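You operate a simulated robot arm through the tools that you are given. There is no shell and no other tool.

You are at the controls of a simulated robot arm. One attempt, no reset.

TASK
Measure the yellow wire sample, fit the mandrel of that size and clamp the wire in the wrap tester.
Fine: open the micrometer again before you take the wire out.

The check looks at the end state, three seconds after you hand in, the way a careful person would. Anything else that was tipped, shoved, dropped, spilled or broken makes it a failure.

THE ROBOT
A 7-joint arm with a two-finger parallel gripper, fixed in place. Base frame: the origin is on the floor under the middle of its stand, x ahead of it, y to its left, z up; the work surface is at about z = 88. Readings come in cm, rad, newtons and seconds.
It reaches about 137.2 cm from its shoulder. Its first joint turns from -2.601 to 2.601 rad. Payload 3.43 kg.
Tool frame: the origin (TCP) lies between the finger pads and is the grasp point; the fingertips stand 3 cm ahead of it; z points along the fingers, y is the line along which they close. Largest opening 9.4 cm; finger width 2.8, thickness 1; the body of the gripper, 5 by 9.6 cm, starts 5.5 cm behind the TCP.
Orientation is that of the tool frame in the base frame, as a unit quaternion [w, x, y, z]. With the fingers straight down and closing along the base's y, the tool's x points along the base's -x, its y along +y and its z along -z.

THE INTERFACE
- The arm moves only by the tool drive_tool. Its argument "steps" is one flat list of numbers, 7 for each row, row after row: the gripper command, from -1 (shut) to 1 (fully open), values between in proportion, then the shift along the base's x, y, z in cm, then the turn, a rotation vector about the base's x, y, z in rad. In form: [hand, dx, dy, dz, wx, wy, wz, hand, dx, dy, dz, wx, wy, wz, ...]. A call has 1 to 20 rows; each row shifts and turns the commanded pose from where the row before left it. A row lasts 0.2 s, in which the tool goes at most 5 cm and 0.15 rad; a call with a longer step from one row to the next is refused whole, and so is a gripper value outside its range. A pose out of reach is approached as far as the arm can. The call stops where the force on the tool passes 40 N (or 10 N more than at its start, if that is more) or the arm is blocked; 0.2 s more then pass. Each finger travels about 4.5 cm/s and halts on what it meets, pressing with about 40 N; the grip force reading is that of the motor and also rises with nothing between the fingers. The clock runs only during rows and for 0.2 s after the last one: add rows that do not move to give the fingers time. It gives the time, the measured TCP pose, the force on the tool (base axes), the opening and the grip force at its end, in the units of the frame above (readings bear some noise), with the torque about the TCP (base axes, N m) and any sound that the robot's microphone picked up, and new pictures: "views" is both (left out), scene, wrist or none.
- Cameras (640 x 400 px; columns grow to the right, rows downward): "scene" is fixed at [3.96, -63.97, 162.9]; the picture's right is [0.51, -0.86, 0.00], its down [-0.46, -0.27, -0.85] and it looks along [0.73, 0.43, -0.53] (base axes); focal length 358 px, centre (320, 200). "wrist" rides on the gripper at [7.6, 1.4, -10.2] in the tool frame; the picture's right is [-0.18, 0.98, 0.00], its down [-0.75, -0.14, -0.64] and it looks along [-0.63, -0.12, 0.77] (tool axes); focal length 243 px, centre (320, 200). There is no depth. A picture from a camera that has moved, and an enlarged one, comes with that camera's place and axes in the base frame and with its lens. The place of the scene camera against the robot may be out by one fixed shift of up to 1.8 cm in any direction.
- close_up(camera, box): a new picture of the part [left, top, right, bottom] of that camera's present view, enlarged. It takes no simulated time.
- close_job(): hands the job in; it is judged then, once.

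Places have to be worked out from the pictures, the camera data and where the tool is seen. Open the gripper and draw the arm clear of the work before you hand the job in, unless the task says otherwise.

The tools are called as a command line: name --argument value ..., lists and objects as JSON in quotes. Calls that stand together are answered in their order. drive_tool: Moves the arm, as the interface text tells. Its arguments: {"type":"object","properties":{"steps":{"type":"array"},"views":{"type":"string","enum":["both","scene","wrist","none"]}},"required":["steps"]} The other tools are called the same way: close_up (camera, box) takes an enlarged picture of a part of a camera's view; close_job () hands the job in.

At the start:

```text
time: 0.0
tool_pos: [96.27, 22.09, 119.77]
orientation: [0.0, 0.0, 1.0, 0.0]
ft_force: [-0.4, 0.9, 0.0]
moment: [-0.04, 0.01, -0.03]
gripper_width: 9.41
finger_force: 0.1
```

scene: 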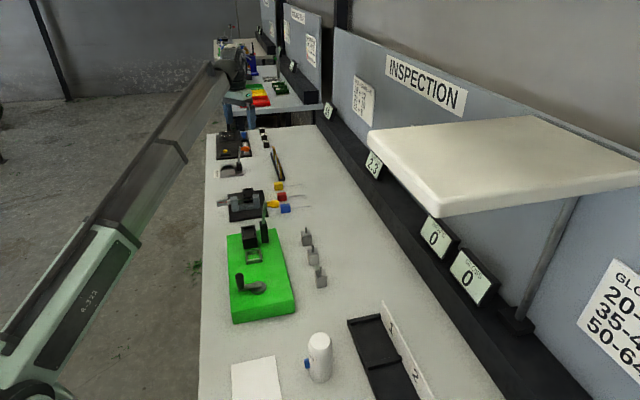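
wrist: 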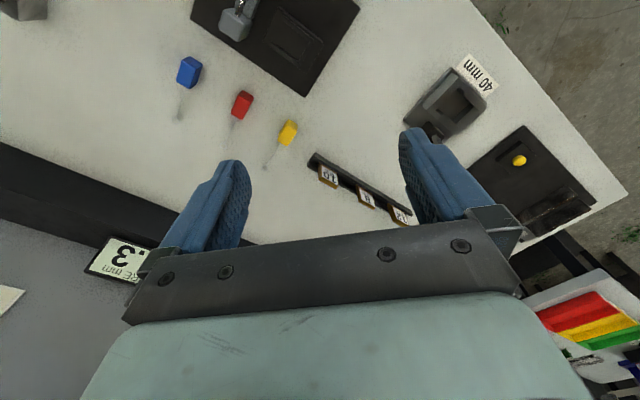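

I begin by looking at the scene more closely before moving anything.

close_up --camera "scene" --box '[200, 120, 340, 220]'

close_up --camera "scene" --box '[210, 200, 350, 330]'

close_up --camera "scene" --box '[220, 290, 460, 400]'

close_up --camera "wrist" --box '[160, 0, 400, 220]'

close_up --camera "wrist" --box '[380, 40, 640, 300]'

close_up --camera "scene" --box '[320, 40, 500, 320]'

```text
4.00 times, centred on (270, 170) of scene
camera zoom: at [3.96, -63.97, 162.9], right [0.51, -0.86, 0.0], down [-0.46, -0.27, -0.85], along [0.73, 0.43, -0.53], focal length 1433 px, centre (520, 320)
```

zoom: 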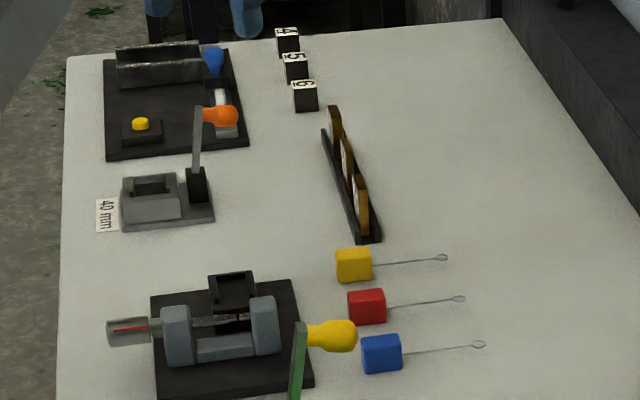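

```text
3.08 times, centred on (280, 265) of scene
camera zoom: at [3.96, -63.97, 162.9], right [0.51, -0.86, 0.0], down [-0.46, -0.27, -0.85], along [0.73, 0.43, -0.53], focal length 1102 px, centre (443, 0)
```

zoom: 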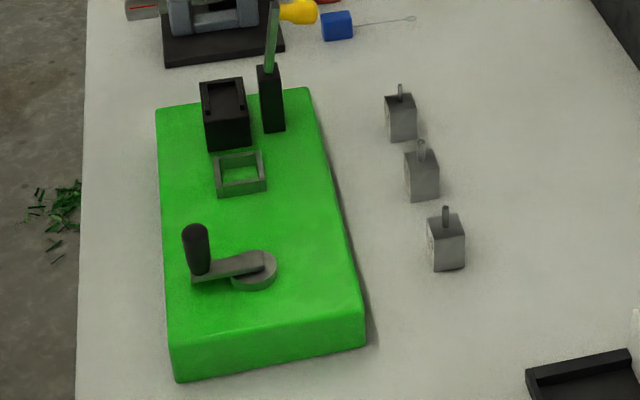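

```text
2.67 times, centred on (340, 345) of scene
camera zoom: at [3.96, -63.97, 162.9], right [0.51, -0.86, 0.0], down [-0.46, -0.27, -0.85], along [0.73, 0.43, -0.53], focal length 955 px, centre (267, -187)
```

zoom: 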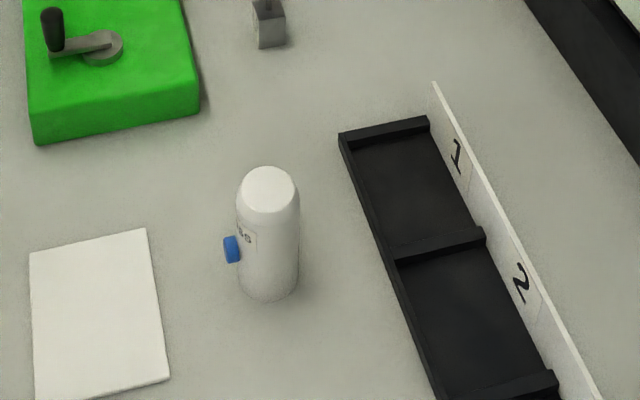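

```text
1.82 times, centred on (280, 110) of wrist
camera zoom: at [88.71, 23.41, 129.88], right [0.18, 0.98, 0.0], down [0.75, -0.14, 0.64], along [0.63, -0.12, -0.77], focal length 441 px, centre (393, 364)
```

zoom: 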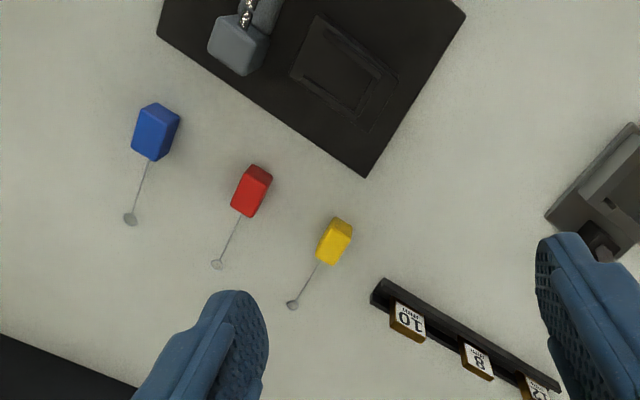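

```text
1.54 times, centred on (510, 170) of wrist
camera zoom: at [88.71, 23.41, 129.88], right [0.18, 0.98, 0.0], down [0.75, -0.14, 0.64], along [0.63, -0.12, -0.77], focal length 373 px, centre (28, 246)
```

zoom: 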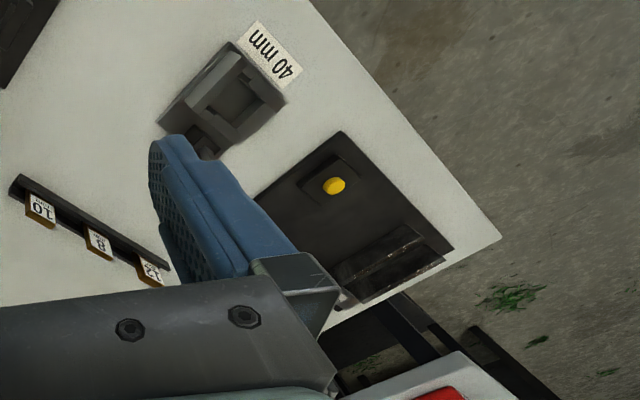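

```text
1.43 times, centred on (410, 180) of scene
camera zoom: at [3.96, -63.97, 162.9], right [0.51, -0.86, 0.0], down [-0.46, -0.27, -0.85], along [0.73, 0.43, -0.53], focal length 512 px, centre (191, 229)
```

zoom: 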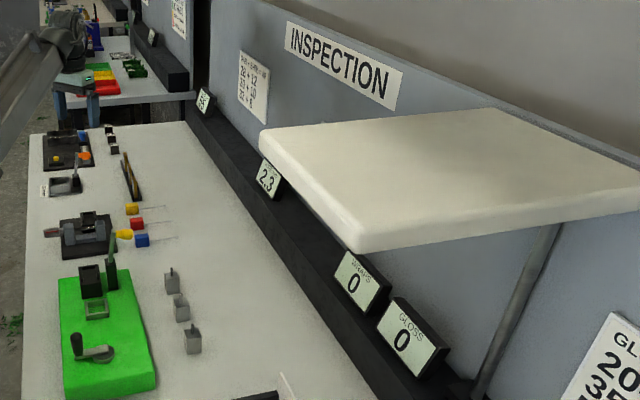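

The wall card and the displays matter; I zoom in on those, and on the mandrels and tester.

close_up --camera "scene" --box '[345, 70, 385, 130]'

close_up --camera "scene" --box '[360, 145, 390, 185]'

close_up --camera "scene" --box '[220, 180, 310, 240]'

close_up --camera "scene" --box '[295, 220, 335, 290]'

close_up --camera "scene" --box '[255, 140, 295, 185]'

close_up --camera "scene" --box '[225, 215, 300, 265]'

close_up --camera "scene" --box '[280, 0, 340, 120]'

close_up --camera "scene" --box '[205, 125, 275, 180]'

```text
6.67 times, centred on (365, 100) of scene
camera zoom: at [3.96, -63.97, 162.9], right [0.51, -0.86, 0.0], down [-0.46, -0.27, -0.85], along [0.73, 0.43, -0.53], focal length 2388 px, centre (20, 867)
```

zoom: 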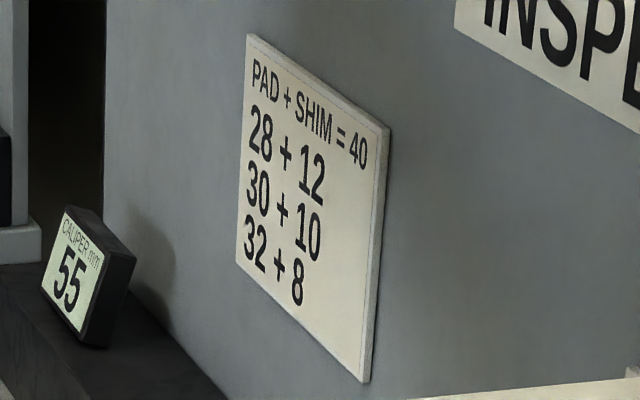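

```text
10.00 times, centred on (375, 165) of scene
camera zoom: at [3.96, -63.97, 162.9], right [0.51, -0.86, 0.0], down [-0.46, -0.27, -0.85], along [0.73, 0.43, -0.53], focal length 3582 px, centre (-230, 550)
```

zoom: 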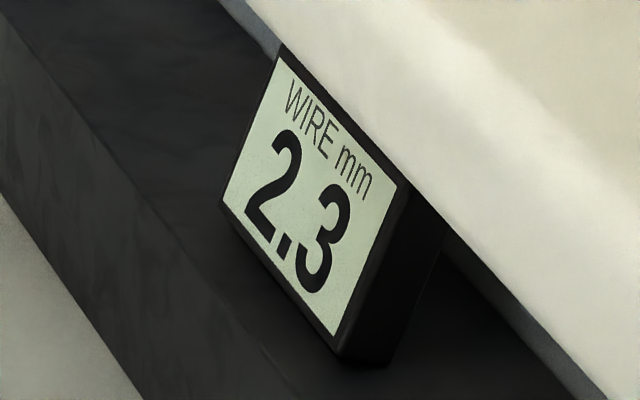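

```text
6.67 times, centred on (265, 210) of scene
camera zoom: at [3.96, -63.97, 162.9], right [0.51, -0.86, 0.0], down [-0.46, -0.27, -0.85], along [0.73, 0.43, -0.53], focal length 2388 px, centre (687, 133)
```

zoom: 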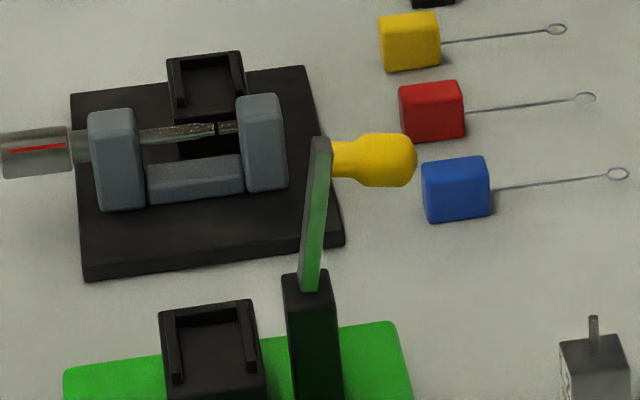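

```text
5.71 times, centred on (315, 255) of scene
camera zoom: at [3.96, -63.97, 162.9], right [0.51, -0.86, 0.0], down [-0.46, -0.27, -0.85], along [0.73, 0.43, -0.53], focal length 2047 px, centre (349, -114)
```

zoom: 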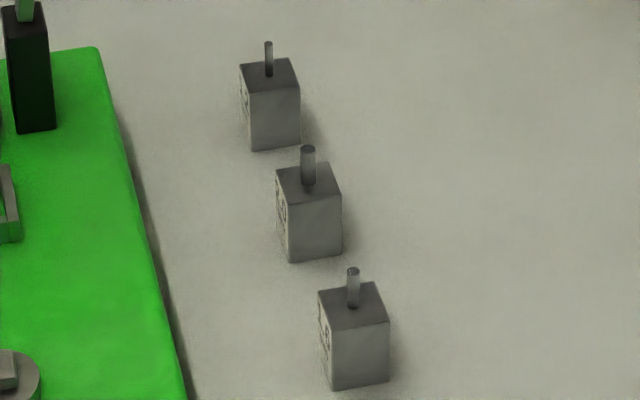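

```text
8.89 times, centred on (275, 162) of scene
camera zoom: at [3.96, -63.97, 162.9], right [0.51, -0.86, 0.0], down [-0.46, -0.27, -0.85], along [0.73, 0.43, -0.53], focal length 3184 px, centre (720, 533)
```

zoom: 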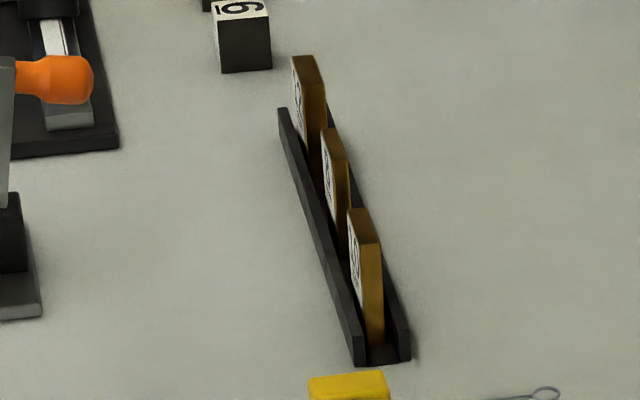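

```text
8.00 times, centred on (262, 240) of scene
camera zoom: at [3.96, -63.97, 162.9], right [0.51, -0.86, 0.0], down [-0.46, -0.27, -0.85], along [0.73, 0.43, -0.53], focal length 2866 px, centre (780, -120)
```

zoom: 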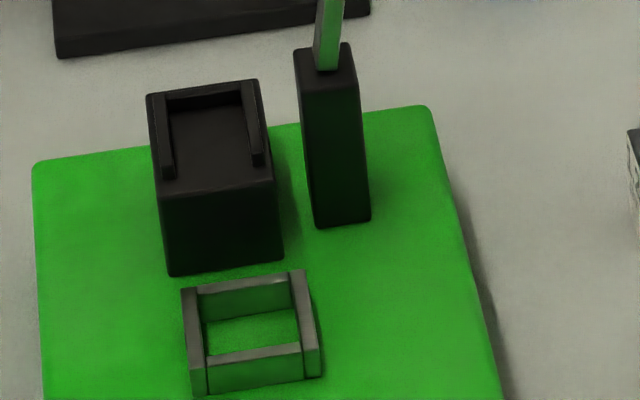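

```text
3.33 times, centred on (310, 60) of scene
camera zoom: at [3.96, -63.97, 162.9], right [0.51, -0.86, 0.0], down [-0.46, -0.27, -0.85], along [0.73, 0.43, -0.53], focal length 1194 px, centre (353, 667)
```

zoom: 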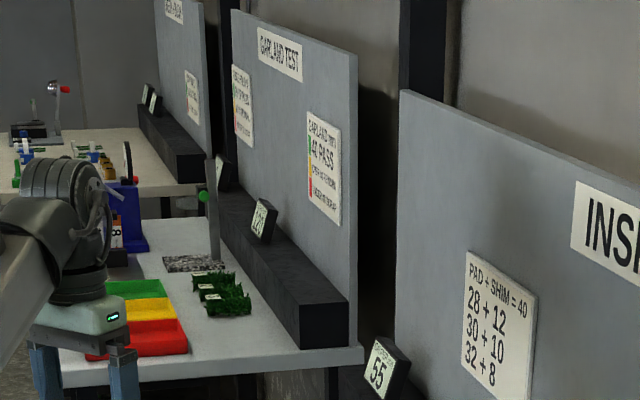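

```text
7.27 times, centred on (240, 152) of scene
camera zoom: at [3.96, -63.97, 162.9], right [0.51, -0.86, 0.0], down [-0.46, -0.27, -0.85], along [0.73, 0.43, -0.53], focal length 2605 px, centre (902, 546)
```

zoom: 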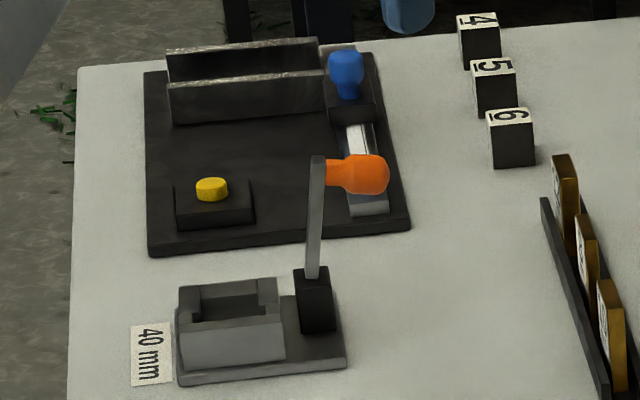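

The pieces seem clear: micrometer (grey, black base), three wire samples, three mandrels, green wrap tester. I move back and keep high to get the wrist camera over the micrometer and tester.

drive_tool --steps '[1, -4.4, -1.5, 1, 0, 0, 0, 1, -4.4, -1.5, 1, 0, 0, 0, 1, -4.4, -1.5, 1, 0, 0, 0, 1, -4.4, -1.5, 0, 0, 0, 0, 1, -4.4, -1.5, 0, 0, 0, 0, 1, -4.4, -1.5, 0, 0, 0, 0, 1, 0, 0, 0, 0, 0, 0]' --views "both"

```text
time: 1.0
tool_pos: [82.36, 17.06, 118.96]
orientation: [0.013, 0.001, 1.0, 0.003]
ft_force: [5.1, -1.9, -9.4]
moment: [0.14, -0.15, 0.12]
gripper_width: 9.4
finger_force: 0.0
out of reach, approached as far as the arm can: row 2, 3, 4
stopped in row 4: the force on the tool passed its limit at 41 N (the readings are from after the stop); the commanded pose is now the measured one
camera wrist: at [74.52, 18.4, 128.99], right [0.19, 0.98, 0.01], down [0.74, -0.15, 0.66], along [0.65, -0.12, -0.75], focal length 243 px, centre (320, 200)
```

scene: 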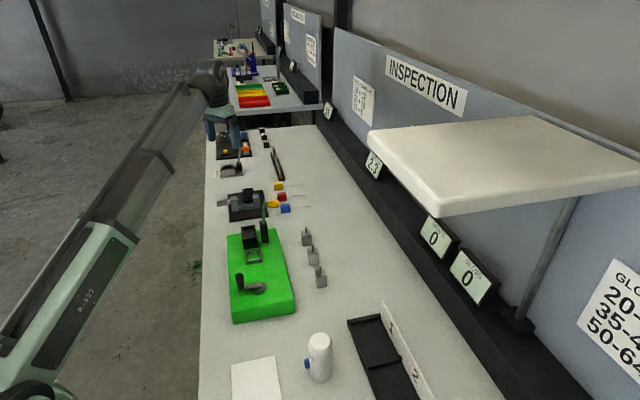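
wrist: 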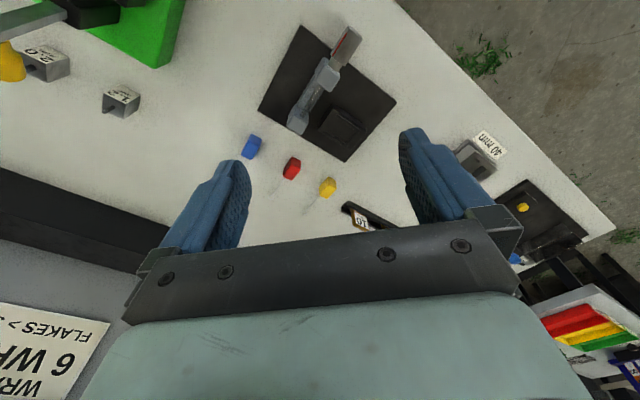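

The stop came from a jerk, nothing was touched. The mandrel labels are now visible; zooming.

close_up --camera "wrist" --box '[0, 0, 180, 130]'

close_up --camera "wrist" --box '[230, 10, 410, 240]'

close_up --camera "wrist" --box '[0, 290, 120, 400]'

```text
3.08 times, centred on (90, 65) of wrist
camera zoom: at [74.52, 18.4, 128.99], right [0.19, 0.98, 0.01], down [0.74, -0.15, 0.66], along [0.65, -0.12, -0.75], focal length 746 px, centre (1028, 615)
```

zoom: 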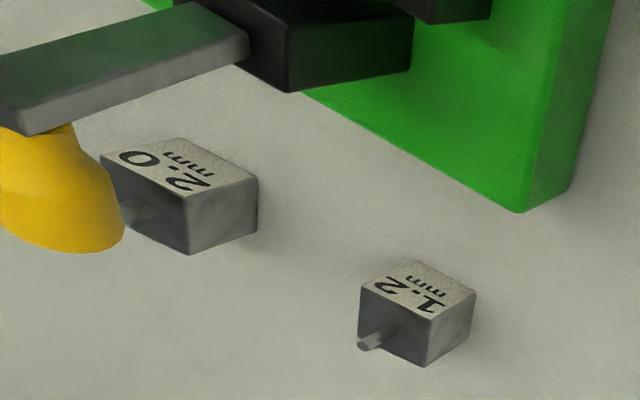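

```text
1.74 times, centred on (320, 125) of wrist
camera zoom: at [74.52, 18.4, 128.99], right [0.19, 0.98, 0.01], down [0.74, -0.15, 0.66], along [0.65, -0.12, -0.75], focal length 422 px, centre (320, 330)
```

zoom: 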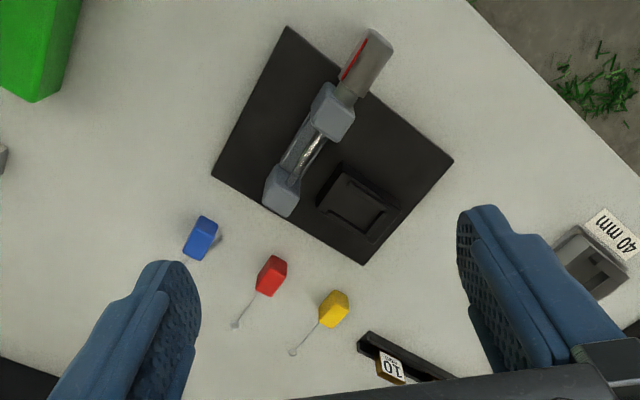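

```text
3.64 times, centred on (60, 345) of wrist
camera zoom: at [74.52, 18.4, 128.99], right [0.19, 0.98, 0.01], down [0.74, -0.15, 0.66], along [0.65, -0.12, -0.75], focal length 882 px, centre (1266, -327)
```

zoom: 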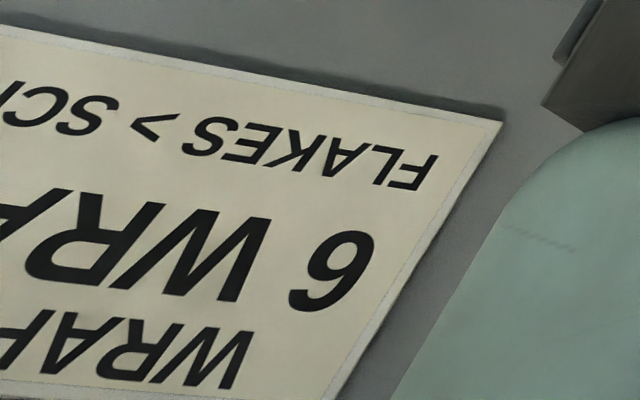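

Mandrel labels read 2.0 and 1.2 (third probably 1.6). I probe what the arm can do by moving lower and further back in gentle steps.

drive_tool --steps '[1, -1, -1, -1, 0, 0, 0, 1, -2, -2, -1, 0, 0, 0, 1, -2, -2, -1, 0, 0, 0, 1, -2, -2, -1, 0, 0, 0, 1, -1, -1, -1, 0, 0, 0, 1, 0, 0, 0, 0, 0, 0]' --views "wrist"

```text
time: 1.9
tool_pos: [76.27, 10.87, 115.38]
orientation: [0.015, 0.004, 1.0, 0.003]
ft_force: [4.4, -3.7, -6.5]
moment: [0.37, -0.04, 0.31]
gripper_width: 9.4
finger_force: 0.1
stopped in row 4: the force on the tool passed its limit at 43 N (the readings are from after the stop); the commanded pose is now the measured one
camera wrist: at [68.47, 12.26, 125.34], right [0.19, 0.98, 0.01], down [0.73, -0.15, 0.66], along [0.65, -0.12, -0.75], focal length 243 px, centre (320, 200)
```

wrist: 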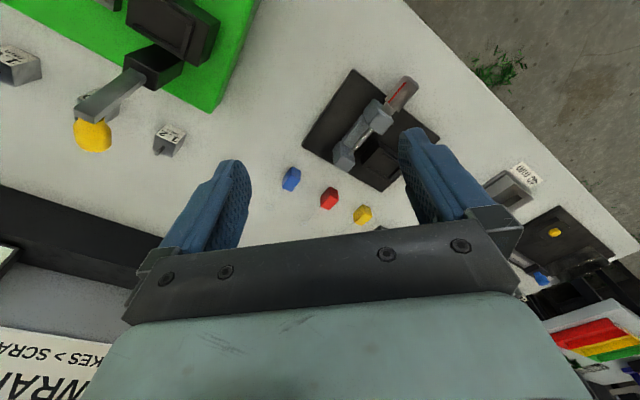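

Force readings may just be inertial; I hold still to see the resting force.

drive_tool --steps '[1, 0, 0, 0, 0, 0, 0, 1, 0, 0, 0, 0, 0, 0, 1, 0, 0, 0, 0, 0, 0]' --views "scene"

close_up --camera "scene" --box '[170, 40, 330, 240]'

```text
time: 2.7
tool_pos: [76.2, 10.84, 115.33]
orientation: [0.014, 0.005, 1.0, 0.003]
ft_force: [5.9, -0.1, -11.7]
moment: [0.0, -0.29, 0.04]
gripper_width: 9.43
finger_force: 0.1
```

scene: 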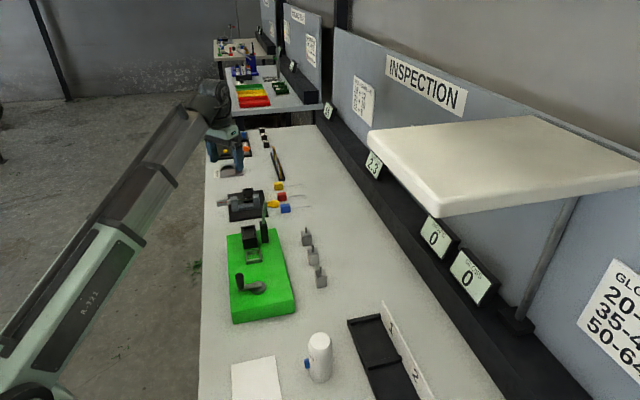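

```text
2.00 times, centred on (250, 140) of scene
camera zoom: at [3.96, -63.97, 162.9], right [0.51, -0.86, 0.0], down [-0.46, -0.27, -0.85], along [0.73, 0.43, -0.53], focal length 716 px, centre (460, 320)
```

zoom: 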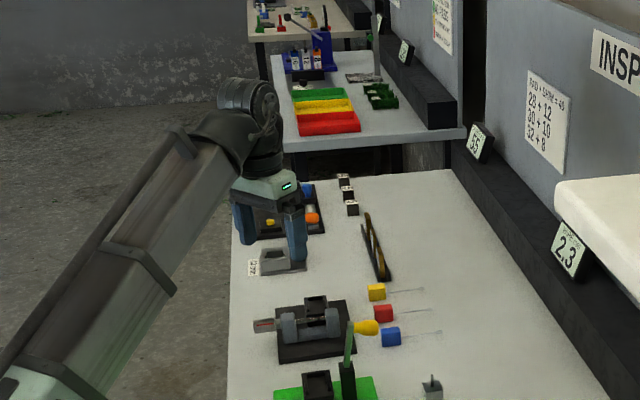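

The resting force (pushing the tool forward and down) suggests the camera mount is leaning against the forearm. I move forward again a bit and turn the tool about the vertical so the camera goes off the forearm side.

drive_tool --steps '[1, 1.5, 0, 0, 0, 0, 0, 1, 3, 0, 0, 0, 0, 0, 1, 3, 0, 0, 0, 0, 0, 1, 1.5, 0, 0, 0, 0, 0, 1, 0, 0, 0, 0, 0, 0, 1, 0, 0, 0, 0, 0, 0]' --views "none"

```text
time: 4.1
tool_pos: [85.09, 10.92, 115.43]
orientation: [0.014, 0.003, 1.0, 0.003]
ft_force: [0.0, -0.3, 0.4]
moment: [0.01, -0.01, 0.01]
gripper_width: 9.38
finger_force: 0.1
```

Force is zero now: it was self-contact with the forearm. I level the tool and yaw it clockwise, so the camera ends on the far side.

drive_tool --steps '[1, 0, 0, 0, -0.006, 0.028, 0.006, 1, 0, 0, 0, 0, 0, -0.08, 1, 0, 0, 0, 0, 0, -0.14, 1, 0, 0, 0, 0, 0, -0.14, 1, 0, 0, 0, 0, 0, -0.14, 1, 0, 0, 0, 0, 0, -0.14, 1, 0, 0, 0, 0, 0, -0.14, 1, 0, 0, 0, 0, 0, -0.14, 1, 0, 0, 0, 0, 0, -0.14, 1, 0, 0, 0, 0, 0, -0.14, 1, 0, 0, 0, 0, 0, -0.14, 1, 0, 0, 0, 0, 0, -0.14, 1, 0, 0, 0, 0, 0, -0.14, 1, 0, 0, 0, 0, 0, -0.14, 1, 0, 0, 0, 0, 0, -0.14, 1, 0, 0, 0, 0, 0, -0.14, 1, 0, 0, 0, 0, 0, -0.14, 1, 0, 0, 0, 0, 0, -0.14, 1, 0, 0, 0, 0, 0, -0.036, 1, 0, 0, 0, 0, 0, 0]' --views "both"

```text
time: 8.3
tool_pos: [85.28, 10.83, 115.34]
orientation: [0.0, 0.925, 0.381, 0.0]
ft_force: [0.8, -0.2, -0.4]
moment: [-0.02, -0.01, -0.03]
gripper_width: 9.41
finger_force: 0.0
camera wrist: at [91.79, 15.18, 125.57], right [0.56, -0.83, 0.0], down [-0.63, -0.43, 0.64], along [-0.53, -0.36, -0.77], focal length 243 px, centre (320, 200)
```

scene: 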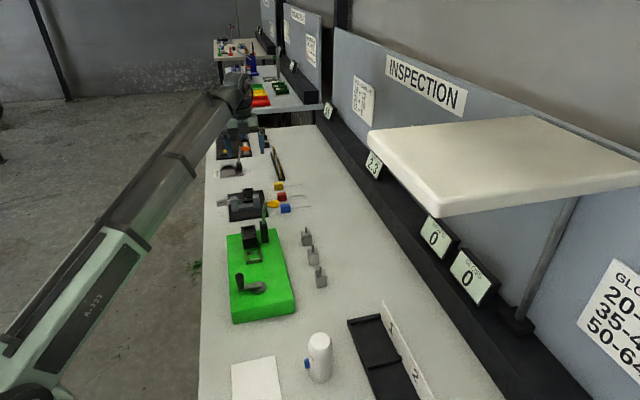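
wrist: 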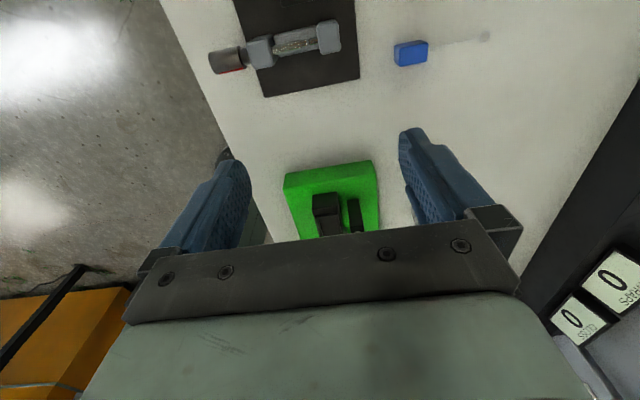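

The tool now faces the bench squarely (bench runs at 45° to the base axes). I look closer at this view.

close_up --camera "wrist" --box '[200, 0, 500, 110]'

close_up --camera "wrist" --box '[270, 140, 410, 240]'

close_up --camera "scene" --box '[200, 170, 340, 300]'

```text
2.13 times, centred on (350, 55) of wrist
camera zoom: at [91.79, 15.18, 125.57], right [0.56, -0.83, 0.0], down [-0.63, -0.43, 0.64], along [-0.53, -0.36, -0.77], focal length 518 px, centre (256, 509)
```

zoom: 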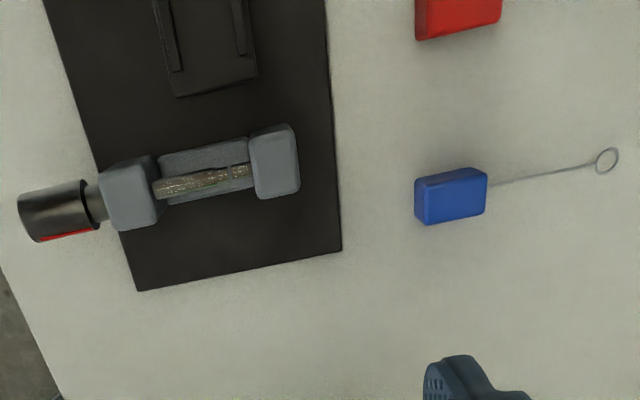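

```text
4.00 times, centred on (340, 190) of wrist
camera zoom: at [91.79, 15.18, 125.57], right [0.56, -0.83, 0.0], down [-0.63, -0.43, 0.64], along [-0.53, -0.36, -0.77], focal length 970 px, centre (240, 240)
```

zoom: 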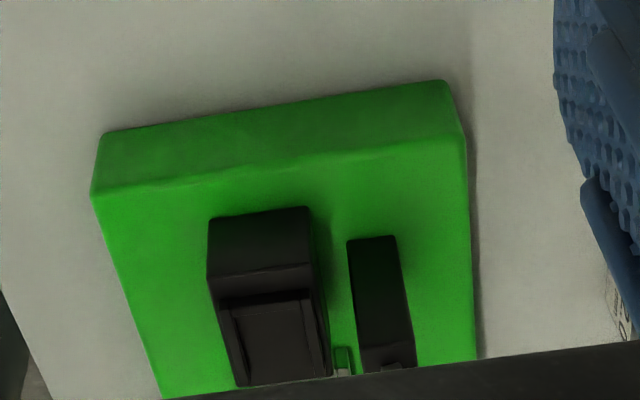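

```text
3.08 times, centred on (270, 235) of scene
camera zoom: at [3.96, -63.97, 162.9], right [0.51, -0.86, 0.0], down [-0.46, -0.27, -0.85], along [0.73, 0.43, -0.53], focal length 1102 px, centre (474, 92)
```

zoom: 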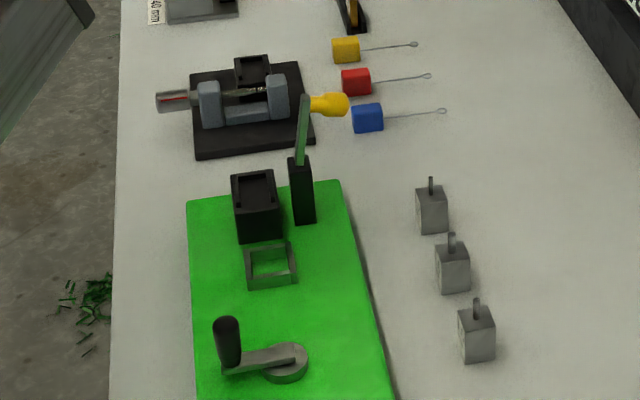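

I shift along the bench (away) and down a little, to get both micrometer and wire samples in the upper half of the wrist picture.

drive_tool --steps '[1, 1, 1, 0, 0, 0, 0, 1, 2.5, 2.2, -1, 0, 0, 0, 1, 2.5, 2.2, -1, 0, 0, 0, 1, 2.5, 2.2, -1, 0, 0, 0, 1, 2.5, 2.2, -1, 0, 0, 0, 1, 2.5, 2.2, -1, 0, 0, 0, 1, 2, 1.5, 0, 0, 0, 0, 1, 1, 0.5, 0, 0, 0, 0, 1, 0, 0, 0, 0, 0, 0]' --views "wrist"

close_up --camera "wrist" --box '[160, 0, 480, 200]'

```text
time: 10.3
tool_pos: [101.93, 24.97, 110.29]
orientation: [0.001, 0.924, 0.382, 0.0]
ft_force: [-0.4, 0.2, -0.6]
moment: [-0.01, 0.03, 0.01]
gripper_width: 9.39
finger_force: 0.2
camera wrist: at [108.3, 29.22, 120.5], right [0.56, -0.83, 0.0], down [-0.63, -0.43, 0.64], along [-0.53, -0.36, -0.77], focal length 243 px, centre (320, 200)
```

wrist: 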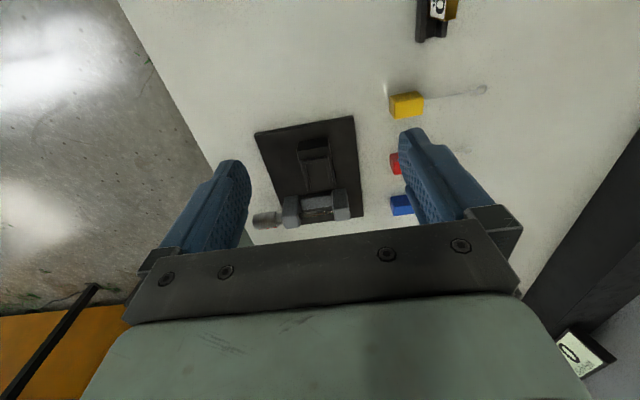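

```text
2.00 times, centred on (320, 100) of wrist
camera zoom: at [108.3, 29.22, 120.5], right [0.56, -0.83, 0.0], down [-0.63, -0.43, 0.64], along [-0.53, -0.36, -0.77], focal length 485 px, centre (320, 400)
```

zoom: 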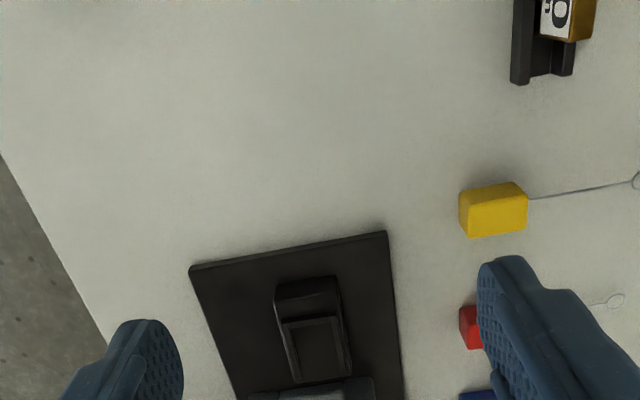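

close_up --camera "wrist" --box '[370, 70, 500, 150]'

close_up --camera "wrist" --box '[240, 100, 400, 240]'

```text
4.92 times, centred on (435, 110) of wrist
camera zoom: at [108.3, 29.22, 120.5], right [0.56, -0.83, 0.0], down [-0.63, -0.43, 0.64], along [-0.53, -0.36, -0.77], focal length 1194 px, centre (-246, 643)
```

zoom: 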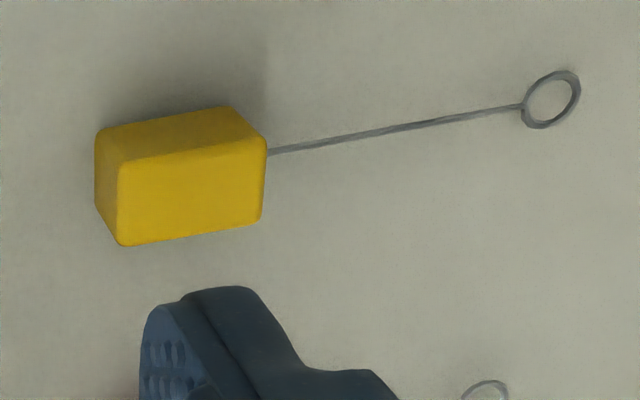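

```text
2.86 times, centred on (320, 170) of wrist
camera zoom: at [108.3, 29.22, 120.5], right [0.56, -0.83, 0.0], down [-0.63, -0.43, 0.64], along [-0.53, -0.36, -0.77], focal length 693 px, centre (320, 286)
```

zoom: 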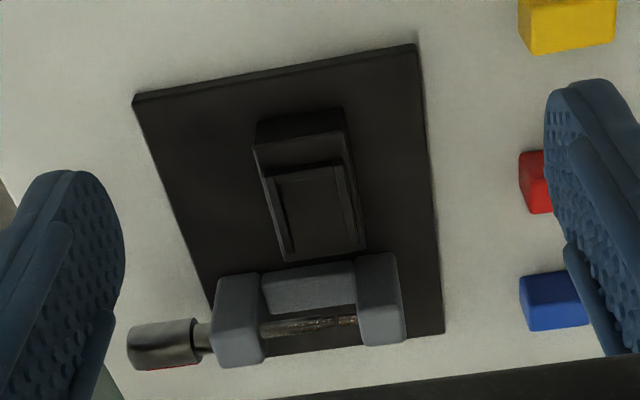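

Yellow block found: about 3.4 x 2.0 x 2.6 cm tall, centre near (105.8, 14.5), wire pointing to the wall. Now I shift back along the bench for a better view of the micrometer and its tray.

drive_tool --steps '[1, -0.8, -0.8, 0, 0, 0, 0, 1, -1.6, -1.6, -0.5, 0, 0, 0, 1, -1.6, -1.6, -0.5, 0, 0, 0, 1, -1.6, -1.6, -0.5, 0, 0, 0, 1, -0.8, -0.8, -0.5, 0, 0, 0, 1, 0, 0, 0, 0, 0, 0]' --views "wrist"

close_up --camera "wrist" --box '[220, 20, 380, 160]'

```text
time: 11.7
tool_pos: [95.38, 18.5, 108.41]
orientation: [0.0, 0.924, 0.381, 0.0]
ft_force: [0.9, -0.1, 0.5]
moment: [-0.03, 0.01, 0.0]
gripper_width: 9.41
finger_force: 0.1
camera wrist: at [101.86, 22.8, 118.54], right [0.56, -0.83, 0.0], down [-0.63, -0.43, 0.64], along [-0.53, -0.36, -0.77], focal length 243 px, centre (320, 200)
```

wrist: 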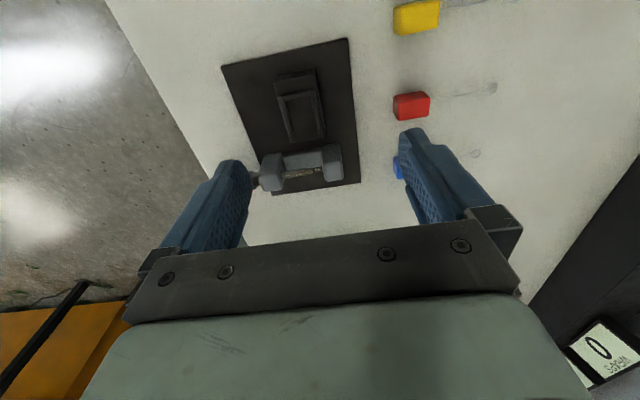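

```text
2.86 times, centred on (300, 90) of wrist
camera zoom: at [101.86, 22.8, 118.54], right [0.56, -0.83, 0.0], down [-0.63, -0.43, 0.64], along [-0.53, -0.36, -0.77], focal length 693 px, centre (377, 514)
```

zoom: 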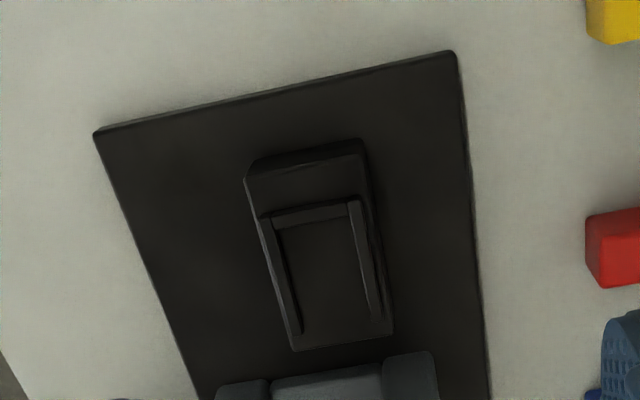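

close_up --camera "wrist" --box '[265, 60, 345, 150]'

close_up --camera "wrist" --box '[230, 130, 370, 210]'

close_up --camera "scene" --box '[220, 180, 280, 230]'

```text
4.44 times, centred on (305, 105) of wrist
camera zoom: at [101.86, 22.8, 118.54], right [0.56, -0.83, 0.0], down [-0.63, -0.43, 0.64], along [-0.53, -0.36, -0.77], focal length 1078 px, centre (387, 622)
```

zoom: 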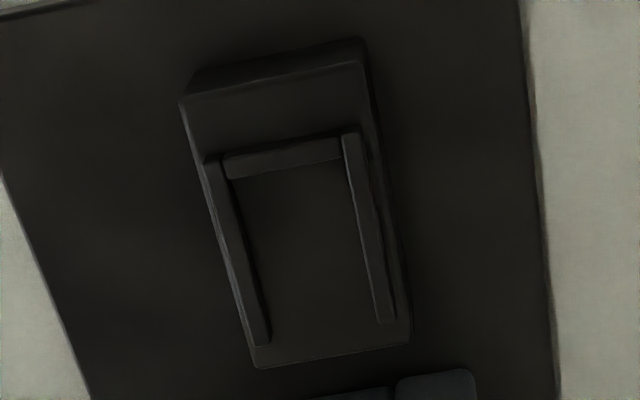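

```text
4.57 times, centred on (300, 170) of wrist
camera zoom: at [101.86, 22.8, 118.54], right [0.56, -0.83, 0.0], down [-0.63, -0.43, 0.64], along [-0.53, -0.36, -0.77], focal length 1109 px, centre (411, 337)
```

zoom: 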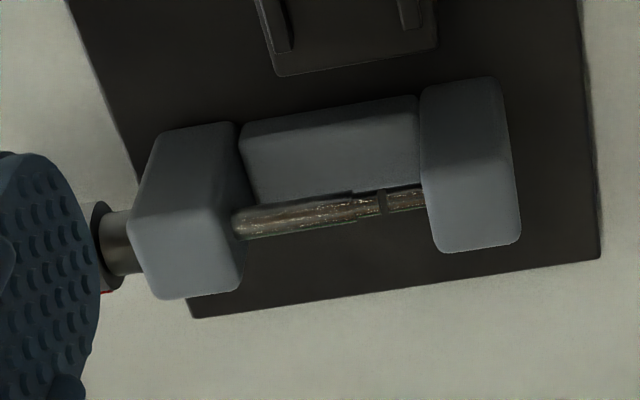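

```text
8.00 times, centred on (250, 205) of scene
camera zoom: at [3.96, -63.97, 162.9], right [0.51, -0.86, 0.0], down [-0.46, -0.27, -0.85], along [0.73, 0.43, -0.53], focal length 2866 px, centre (880, 160)
```

zoom: 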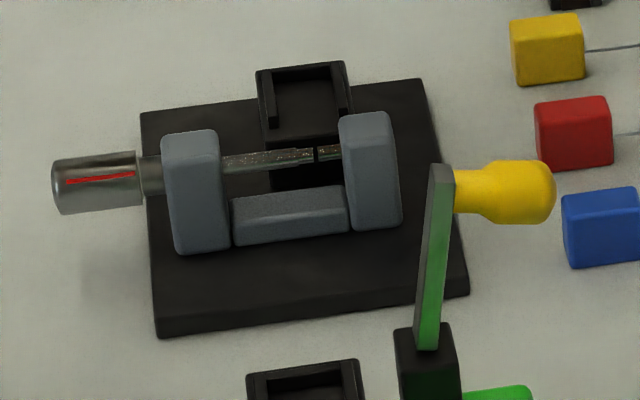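

Tray and spindle geometry is understood: the block sits in the U-tray with the wire across the gap, pointing back along the bench. I now go above the yellow block, turn 90° so the fingers close across the block, and set the opening to about 5 cm to stay clear of the red block.

drive_tool --steps '[1, 0.4, -0.2, 0, 0, 0, 0.07, 0.5, 1, -0.4, 0, 0, 0, 0.13, 0.06, 1, -0.4, 0, 0, 0, 0.13, 0.06, 1, -0.4, 0, 0, 0, 0.13, 0.06, 1, -0.4, 0, 0, 0, 0.13, 0.06, 1, -0.4, 0, 0, 0, 0.13, 0.06, 1, -0.4, 0, 0, 0, 0.13, 0.06, 1, -0.4, 0, 0, 0, 0.13, 0.06, 1, -0.4, 0, 0, 0, 0.13, 0.06, 1, -0.4, 0, 0, 0, 0.13, 0.06, 1, -0.2, -1, 0, 0, 0.13, 0.06, 0, 0, -1, 0, 0, 0.13, 0.06, 0, 0, -1, 0, 0, 0.071, 0.06, 0, 0, 0, 0, 0, 0, 0.06, 0, 0, 0, 0, 0, 0]' --views "wrist"

close_up --camera "wrist" --box '[220, 80, 420, 220]'

```text
time: 14.9
tool_pos: [105.85, 14.58, 105.4]
orientation: [-0.001, 0.383, 0.924, 0.001]
ft_force: [0.3, -1.0, -0.5]
moment: [-0.05, 0.01, 0.0]
gripper_width: 4.98
finger_force: 0.1
camera wrist: at [101.53, 20.9, 115.55], right [0.83, 0.56, 0.0], down [0.43, -0.63, 0.64], along [0.36, -0.53, -0.77], focal length 243 px, centre (320, 200)
```

wrist: 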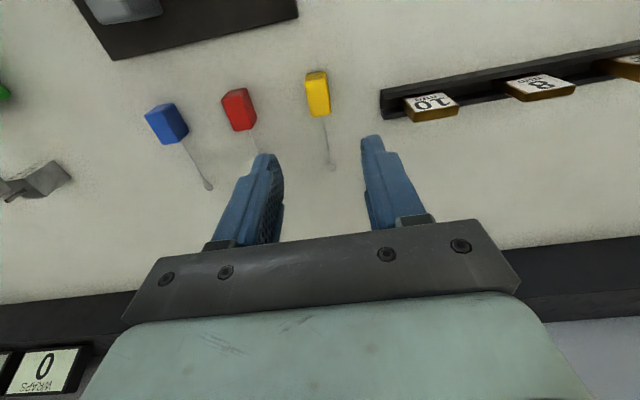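

```text
2.86 times, centred on (320, 150) of wrist
camera zoom: at [101.53, 20.9, 115.55], right [0.83, 0.56, 0.0], down [0.43, -0.63, 0.64], along [0.36, -0.53, -0.77], focal length 693 px, centre (320, 343)
```

zoom: 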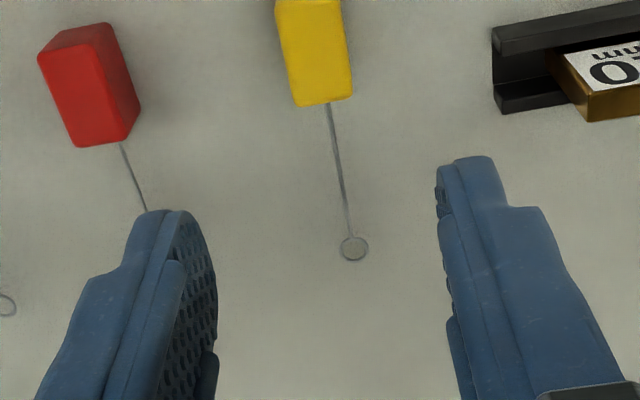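

close_up --camera "wrist" --box '[270, 55, 370, 175]'

```text
3.33 times, centred on (320, 115) of wrist
camera zoom: at [101.53, 20.9, 115.55], right [0.83, 0.56, 0.0], down [0.43, -0.63, 0.64], along [0.36, -0.53, -0.77], focal length 809 px, centre (320, 483)
```

zoom: 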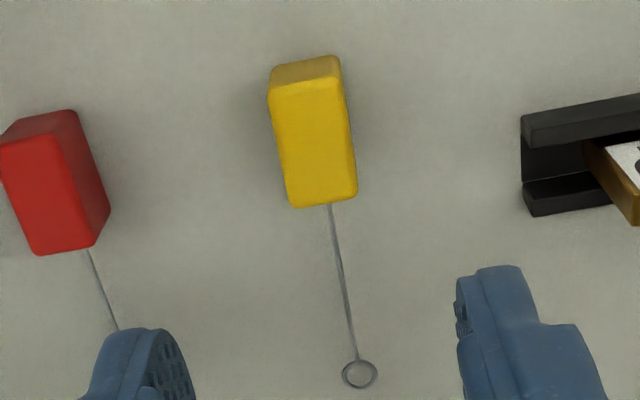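

The block centre lies only ~2 mm off the TCP in the closing direction. I correct slightly and descend so the tips end about 0.9 cm above the surface.

drive_tool --steps '[0.06, -0.15, -0.1, -1, 0, 0, 0, 0.06, 0, 0, -2, 0, 0, 0, 0.06, 0, 0, -2, 0, 0, 0, 0.06, 0, 0, -2, 0, 0, 0, 0.06, 0, 0, -2, 0, 0, 0, 0.06, 0, 0, -2, 0, 0, 0, 0.06, 0, 0, -1.4, 0, 0, 0, 0.06, 0, 0, -0.7, 0, 0, 0, 0.06, 0, 0, 0, 0, 0, 0]' --views "both"

close_up --camera "wrist" --box '[230, 60, 410, 240]'

close_up --camera "scene" --box '[240, 140, 340, 230]'

```text
time: 16.9
tool_pos: [105.72, 14.36, 92.3]
orientation: [0.0, 0.384, 0.923, 0.0]
ft_force: [0.3, -0.5, 0.2]
moment: [0.03, 0.01, -0.01]
gripper_width: 4.98
finger_force: 0.0
camera wrist: at [101.34, 20.73, 102.38], right [0.83, 0.56, 0.0], down [0.43, -0.63, 0.64], along [0.36, -0.53, -0.77], focal length 243 px, centre (320, 200)
```

scene: 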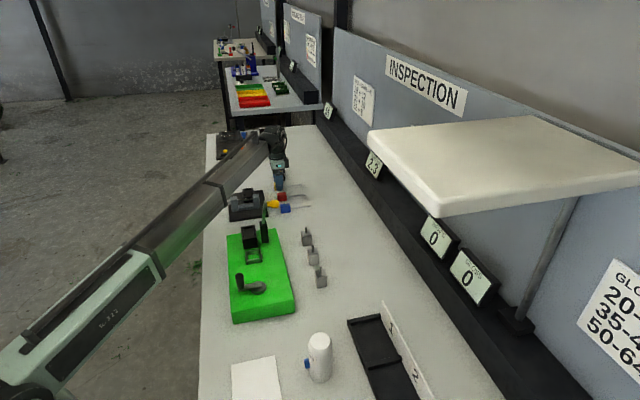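
wrist: 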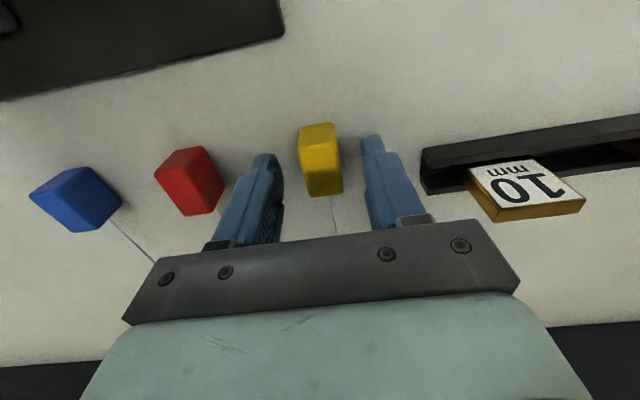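

```text
2.22 times, centred on (320, 150) of wrist
camera zoom: at [101.34, 20.73, 102.38], right [0.83, 0.56, 0.0], down [0.43, -0.63, 0.64], along [0.36, -0.53, -0.77], focal length 539 px, centre (320, 311)
```

zoom: 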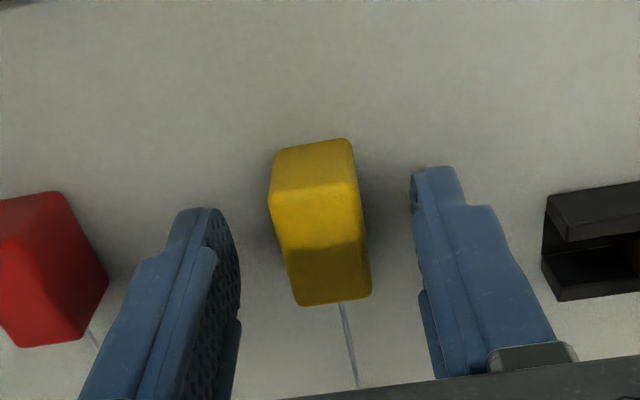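

```text
4.44 times, centred on (290, 185) of scene
camera zoom: at [3.96, -63.97, 162.9], right [0.51, -0.86, 0.0], down [-0.46, -0.27, -0.85], along [0.73, 0.43, -0.53], focal length 1592 px, centre (453, 267)
```

zoom: 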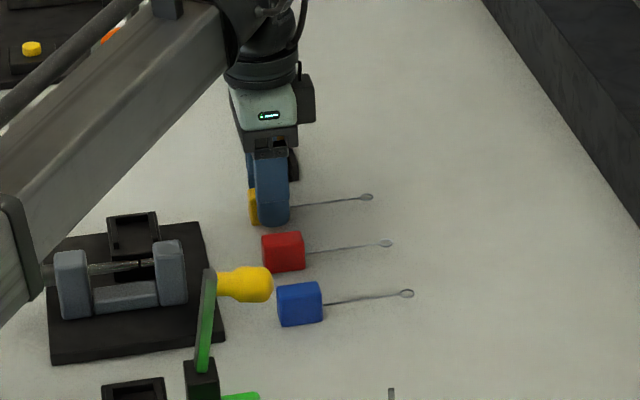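

Block is centred between the fingers. I lower 0.3 cm more and close.

drive_tool --steps '[0.06, 0, 0.1, -0.3, 0, 0, 0, 0.06, 0, 0, 0, 0, 0, 0, -0.3, 0, 0, 0, 0, 0, 0, -0.6, 0, 0, 0, 0, 0, 0, -1, 0, 0, 0, 0, 0, 0, -1, 0, 0, 0, 0, 0, 0, -1, 0, 0, 0, 0, 0, 0]' --views "wrist"

close_up --camera "wrist" --box '[230, 60, 410, 240]'

```text
time: 18.5
tool_pos: [105.57, 14.57, 92.02]
orientation: [0.0, 0.383, 0.924, 0.0]
ft_force: [-0.6, -1.0, 0.6]
moment: [0.0, -0.02, -0.04]
gripper_width: 2.05
finger_force: 40.0
camera wrist: at [101.32, 20.85, 102.12], right [0.83, 0.56, 0.0], down [0.43, -0.63, 0.64], along [0.36, -0.53, -0.77], focal length 243 px, centre (320, 200)
```

wrist: 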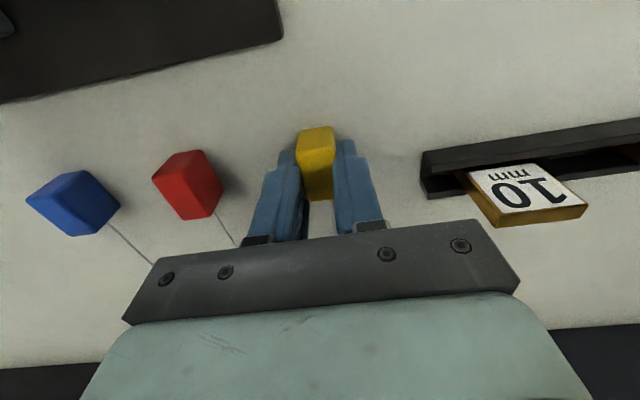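

```text
2.22 times, centred on (320, 150) of wrist
camera zoom: at [101.32, 20.85, 102.12], right [0.83, 0.56, 0.0], down [0.43, -0.63, 0.64], along [0.36, -0.53, -0.77], focal length 539 px, centre (320, 311)
```

zoom: 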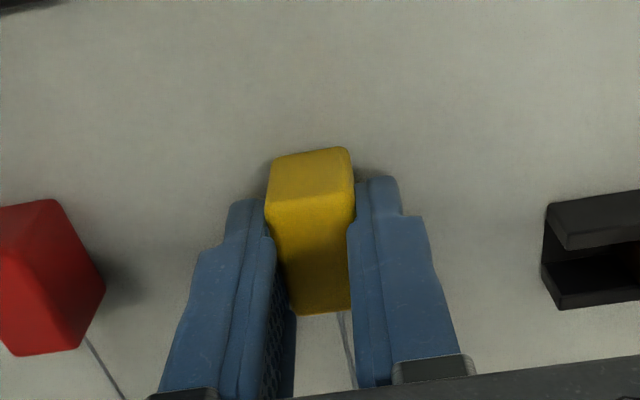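

Gripped at 2.05 cm. I lift, turn −90° so the wire points back along the bench, and go above the tray (est. tray centre ≈ (92.7, 19.1)) at a safe height.

drive_tool --steps '[-1, 0, 0, 0.5, 0, 0, 0, -1, 0, 0, 1.5, 0, 0, 0, -1, 0, 0, 2.5, 0, 0, 0, -1, 0, 0, 3, 0, 0, 0, -1, 0, 0, 3, 0, 0, 0, -1, 0, 0, 3, 0, 0, -0.05, -1, -0.5, 0.2, 1.5, 0, 0, -0.12, -1, -1, 0.4, 0.5, 0, 0, -0.14, -1, -1.2, 0.4, 0, 0, 0, -0.14, -1, -1.2, 0.4, 0, 0, 0, -0.14, -1, -1.2, 0.4, 0, 0, 0, -0.14, -1, -1.2, 0.4, 0, 0, 0, -0.14, -1, -1.2, 0.4, 0, 0, 0, -0.14, -1, -1.2, 0.4, 0, 0, 0, -0.14, -1, -1.2, 0.4, 0, 0, 0, -0.14, -1, -1.2, 0.4, 0, 0, 0, -0.14, -1, -1, 0.4, 0, 0, 0, -0.14, -1, -0.5, 0.3, 0, 0, 0, -0.141, -1, -0.3, 0, 0, 0, 0, 0, -1, 0, 0, 0, 0, 0, 0]' --views "both"

close_up --camera "wrist" --box '[220, 60, 420, 240]'

```text
time: 22.7
tool_pos: [92.72, 19.01, 107.42]
orientation: [-0.001, 0.949, 0.316, 0.0]
ft_force: [-0.3, 0.1, -0.7]
moment: [0.0, -0.02, 0.0]
gripper_width: 2.06
finger_force: 39.9
camera wrist: at [99.74, 22.33, 117.61], right [0.44, -0.9, 0.0], down [-0.69, -0.34, 0.64], along [-0.58, -0.28, -0.77], focal length 243 px, centre (320, 200)
```

scene: 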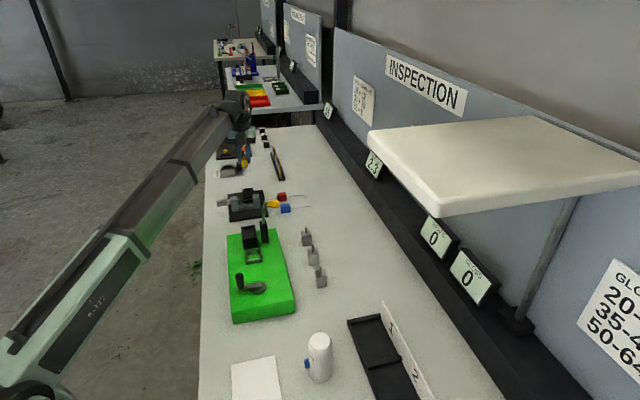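
wrist: 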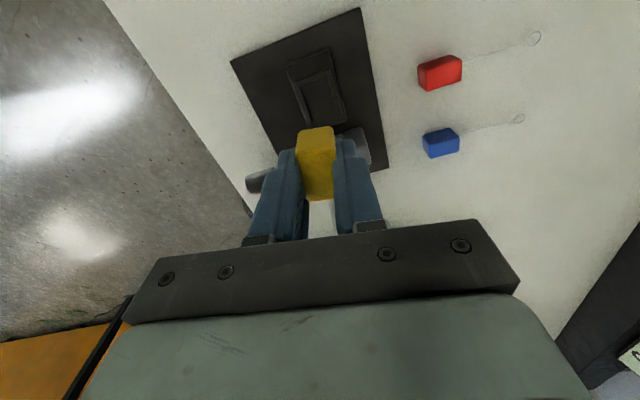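

```text
2.22 times, centred on (320, 150) of wrist
camera zoom: at [99.74, 22.33, 117.61], right [0.44, -0.9, 0.0], down [-0.69, -0.34, 0.64], along [-0.58, -0.28, -0.77], focal length 539 px, centre (320, 311)
```

zoom: 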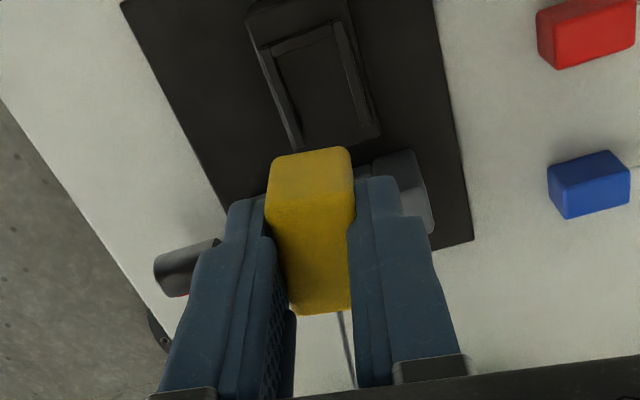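

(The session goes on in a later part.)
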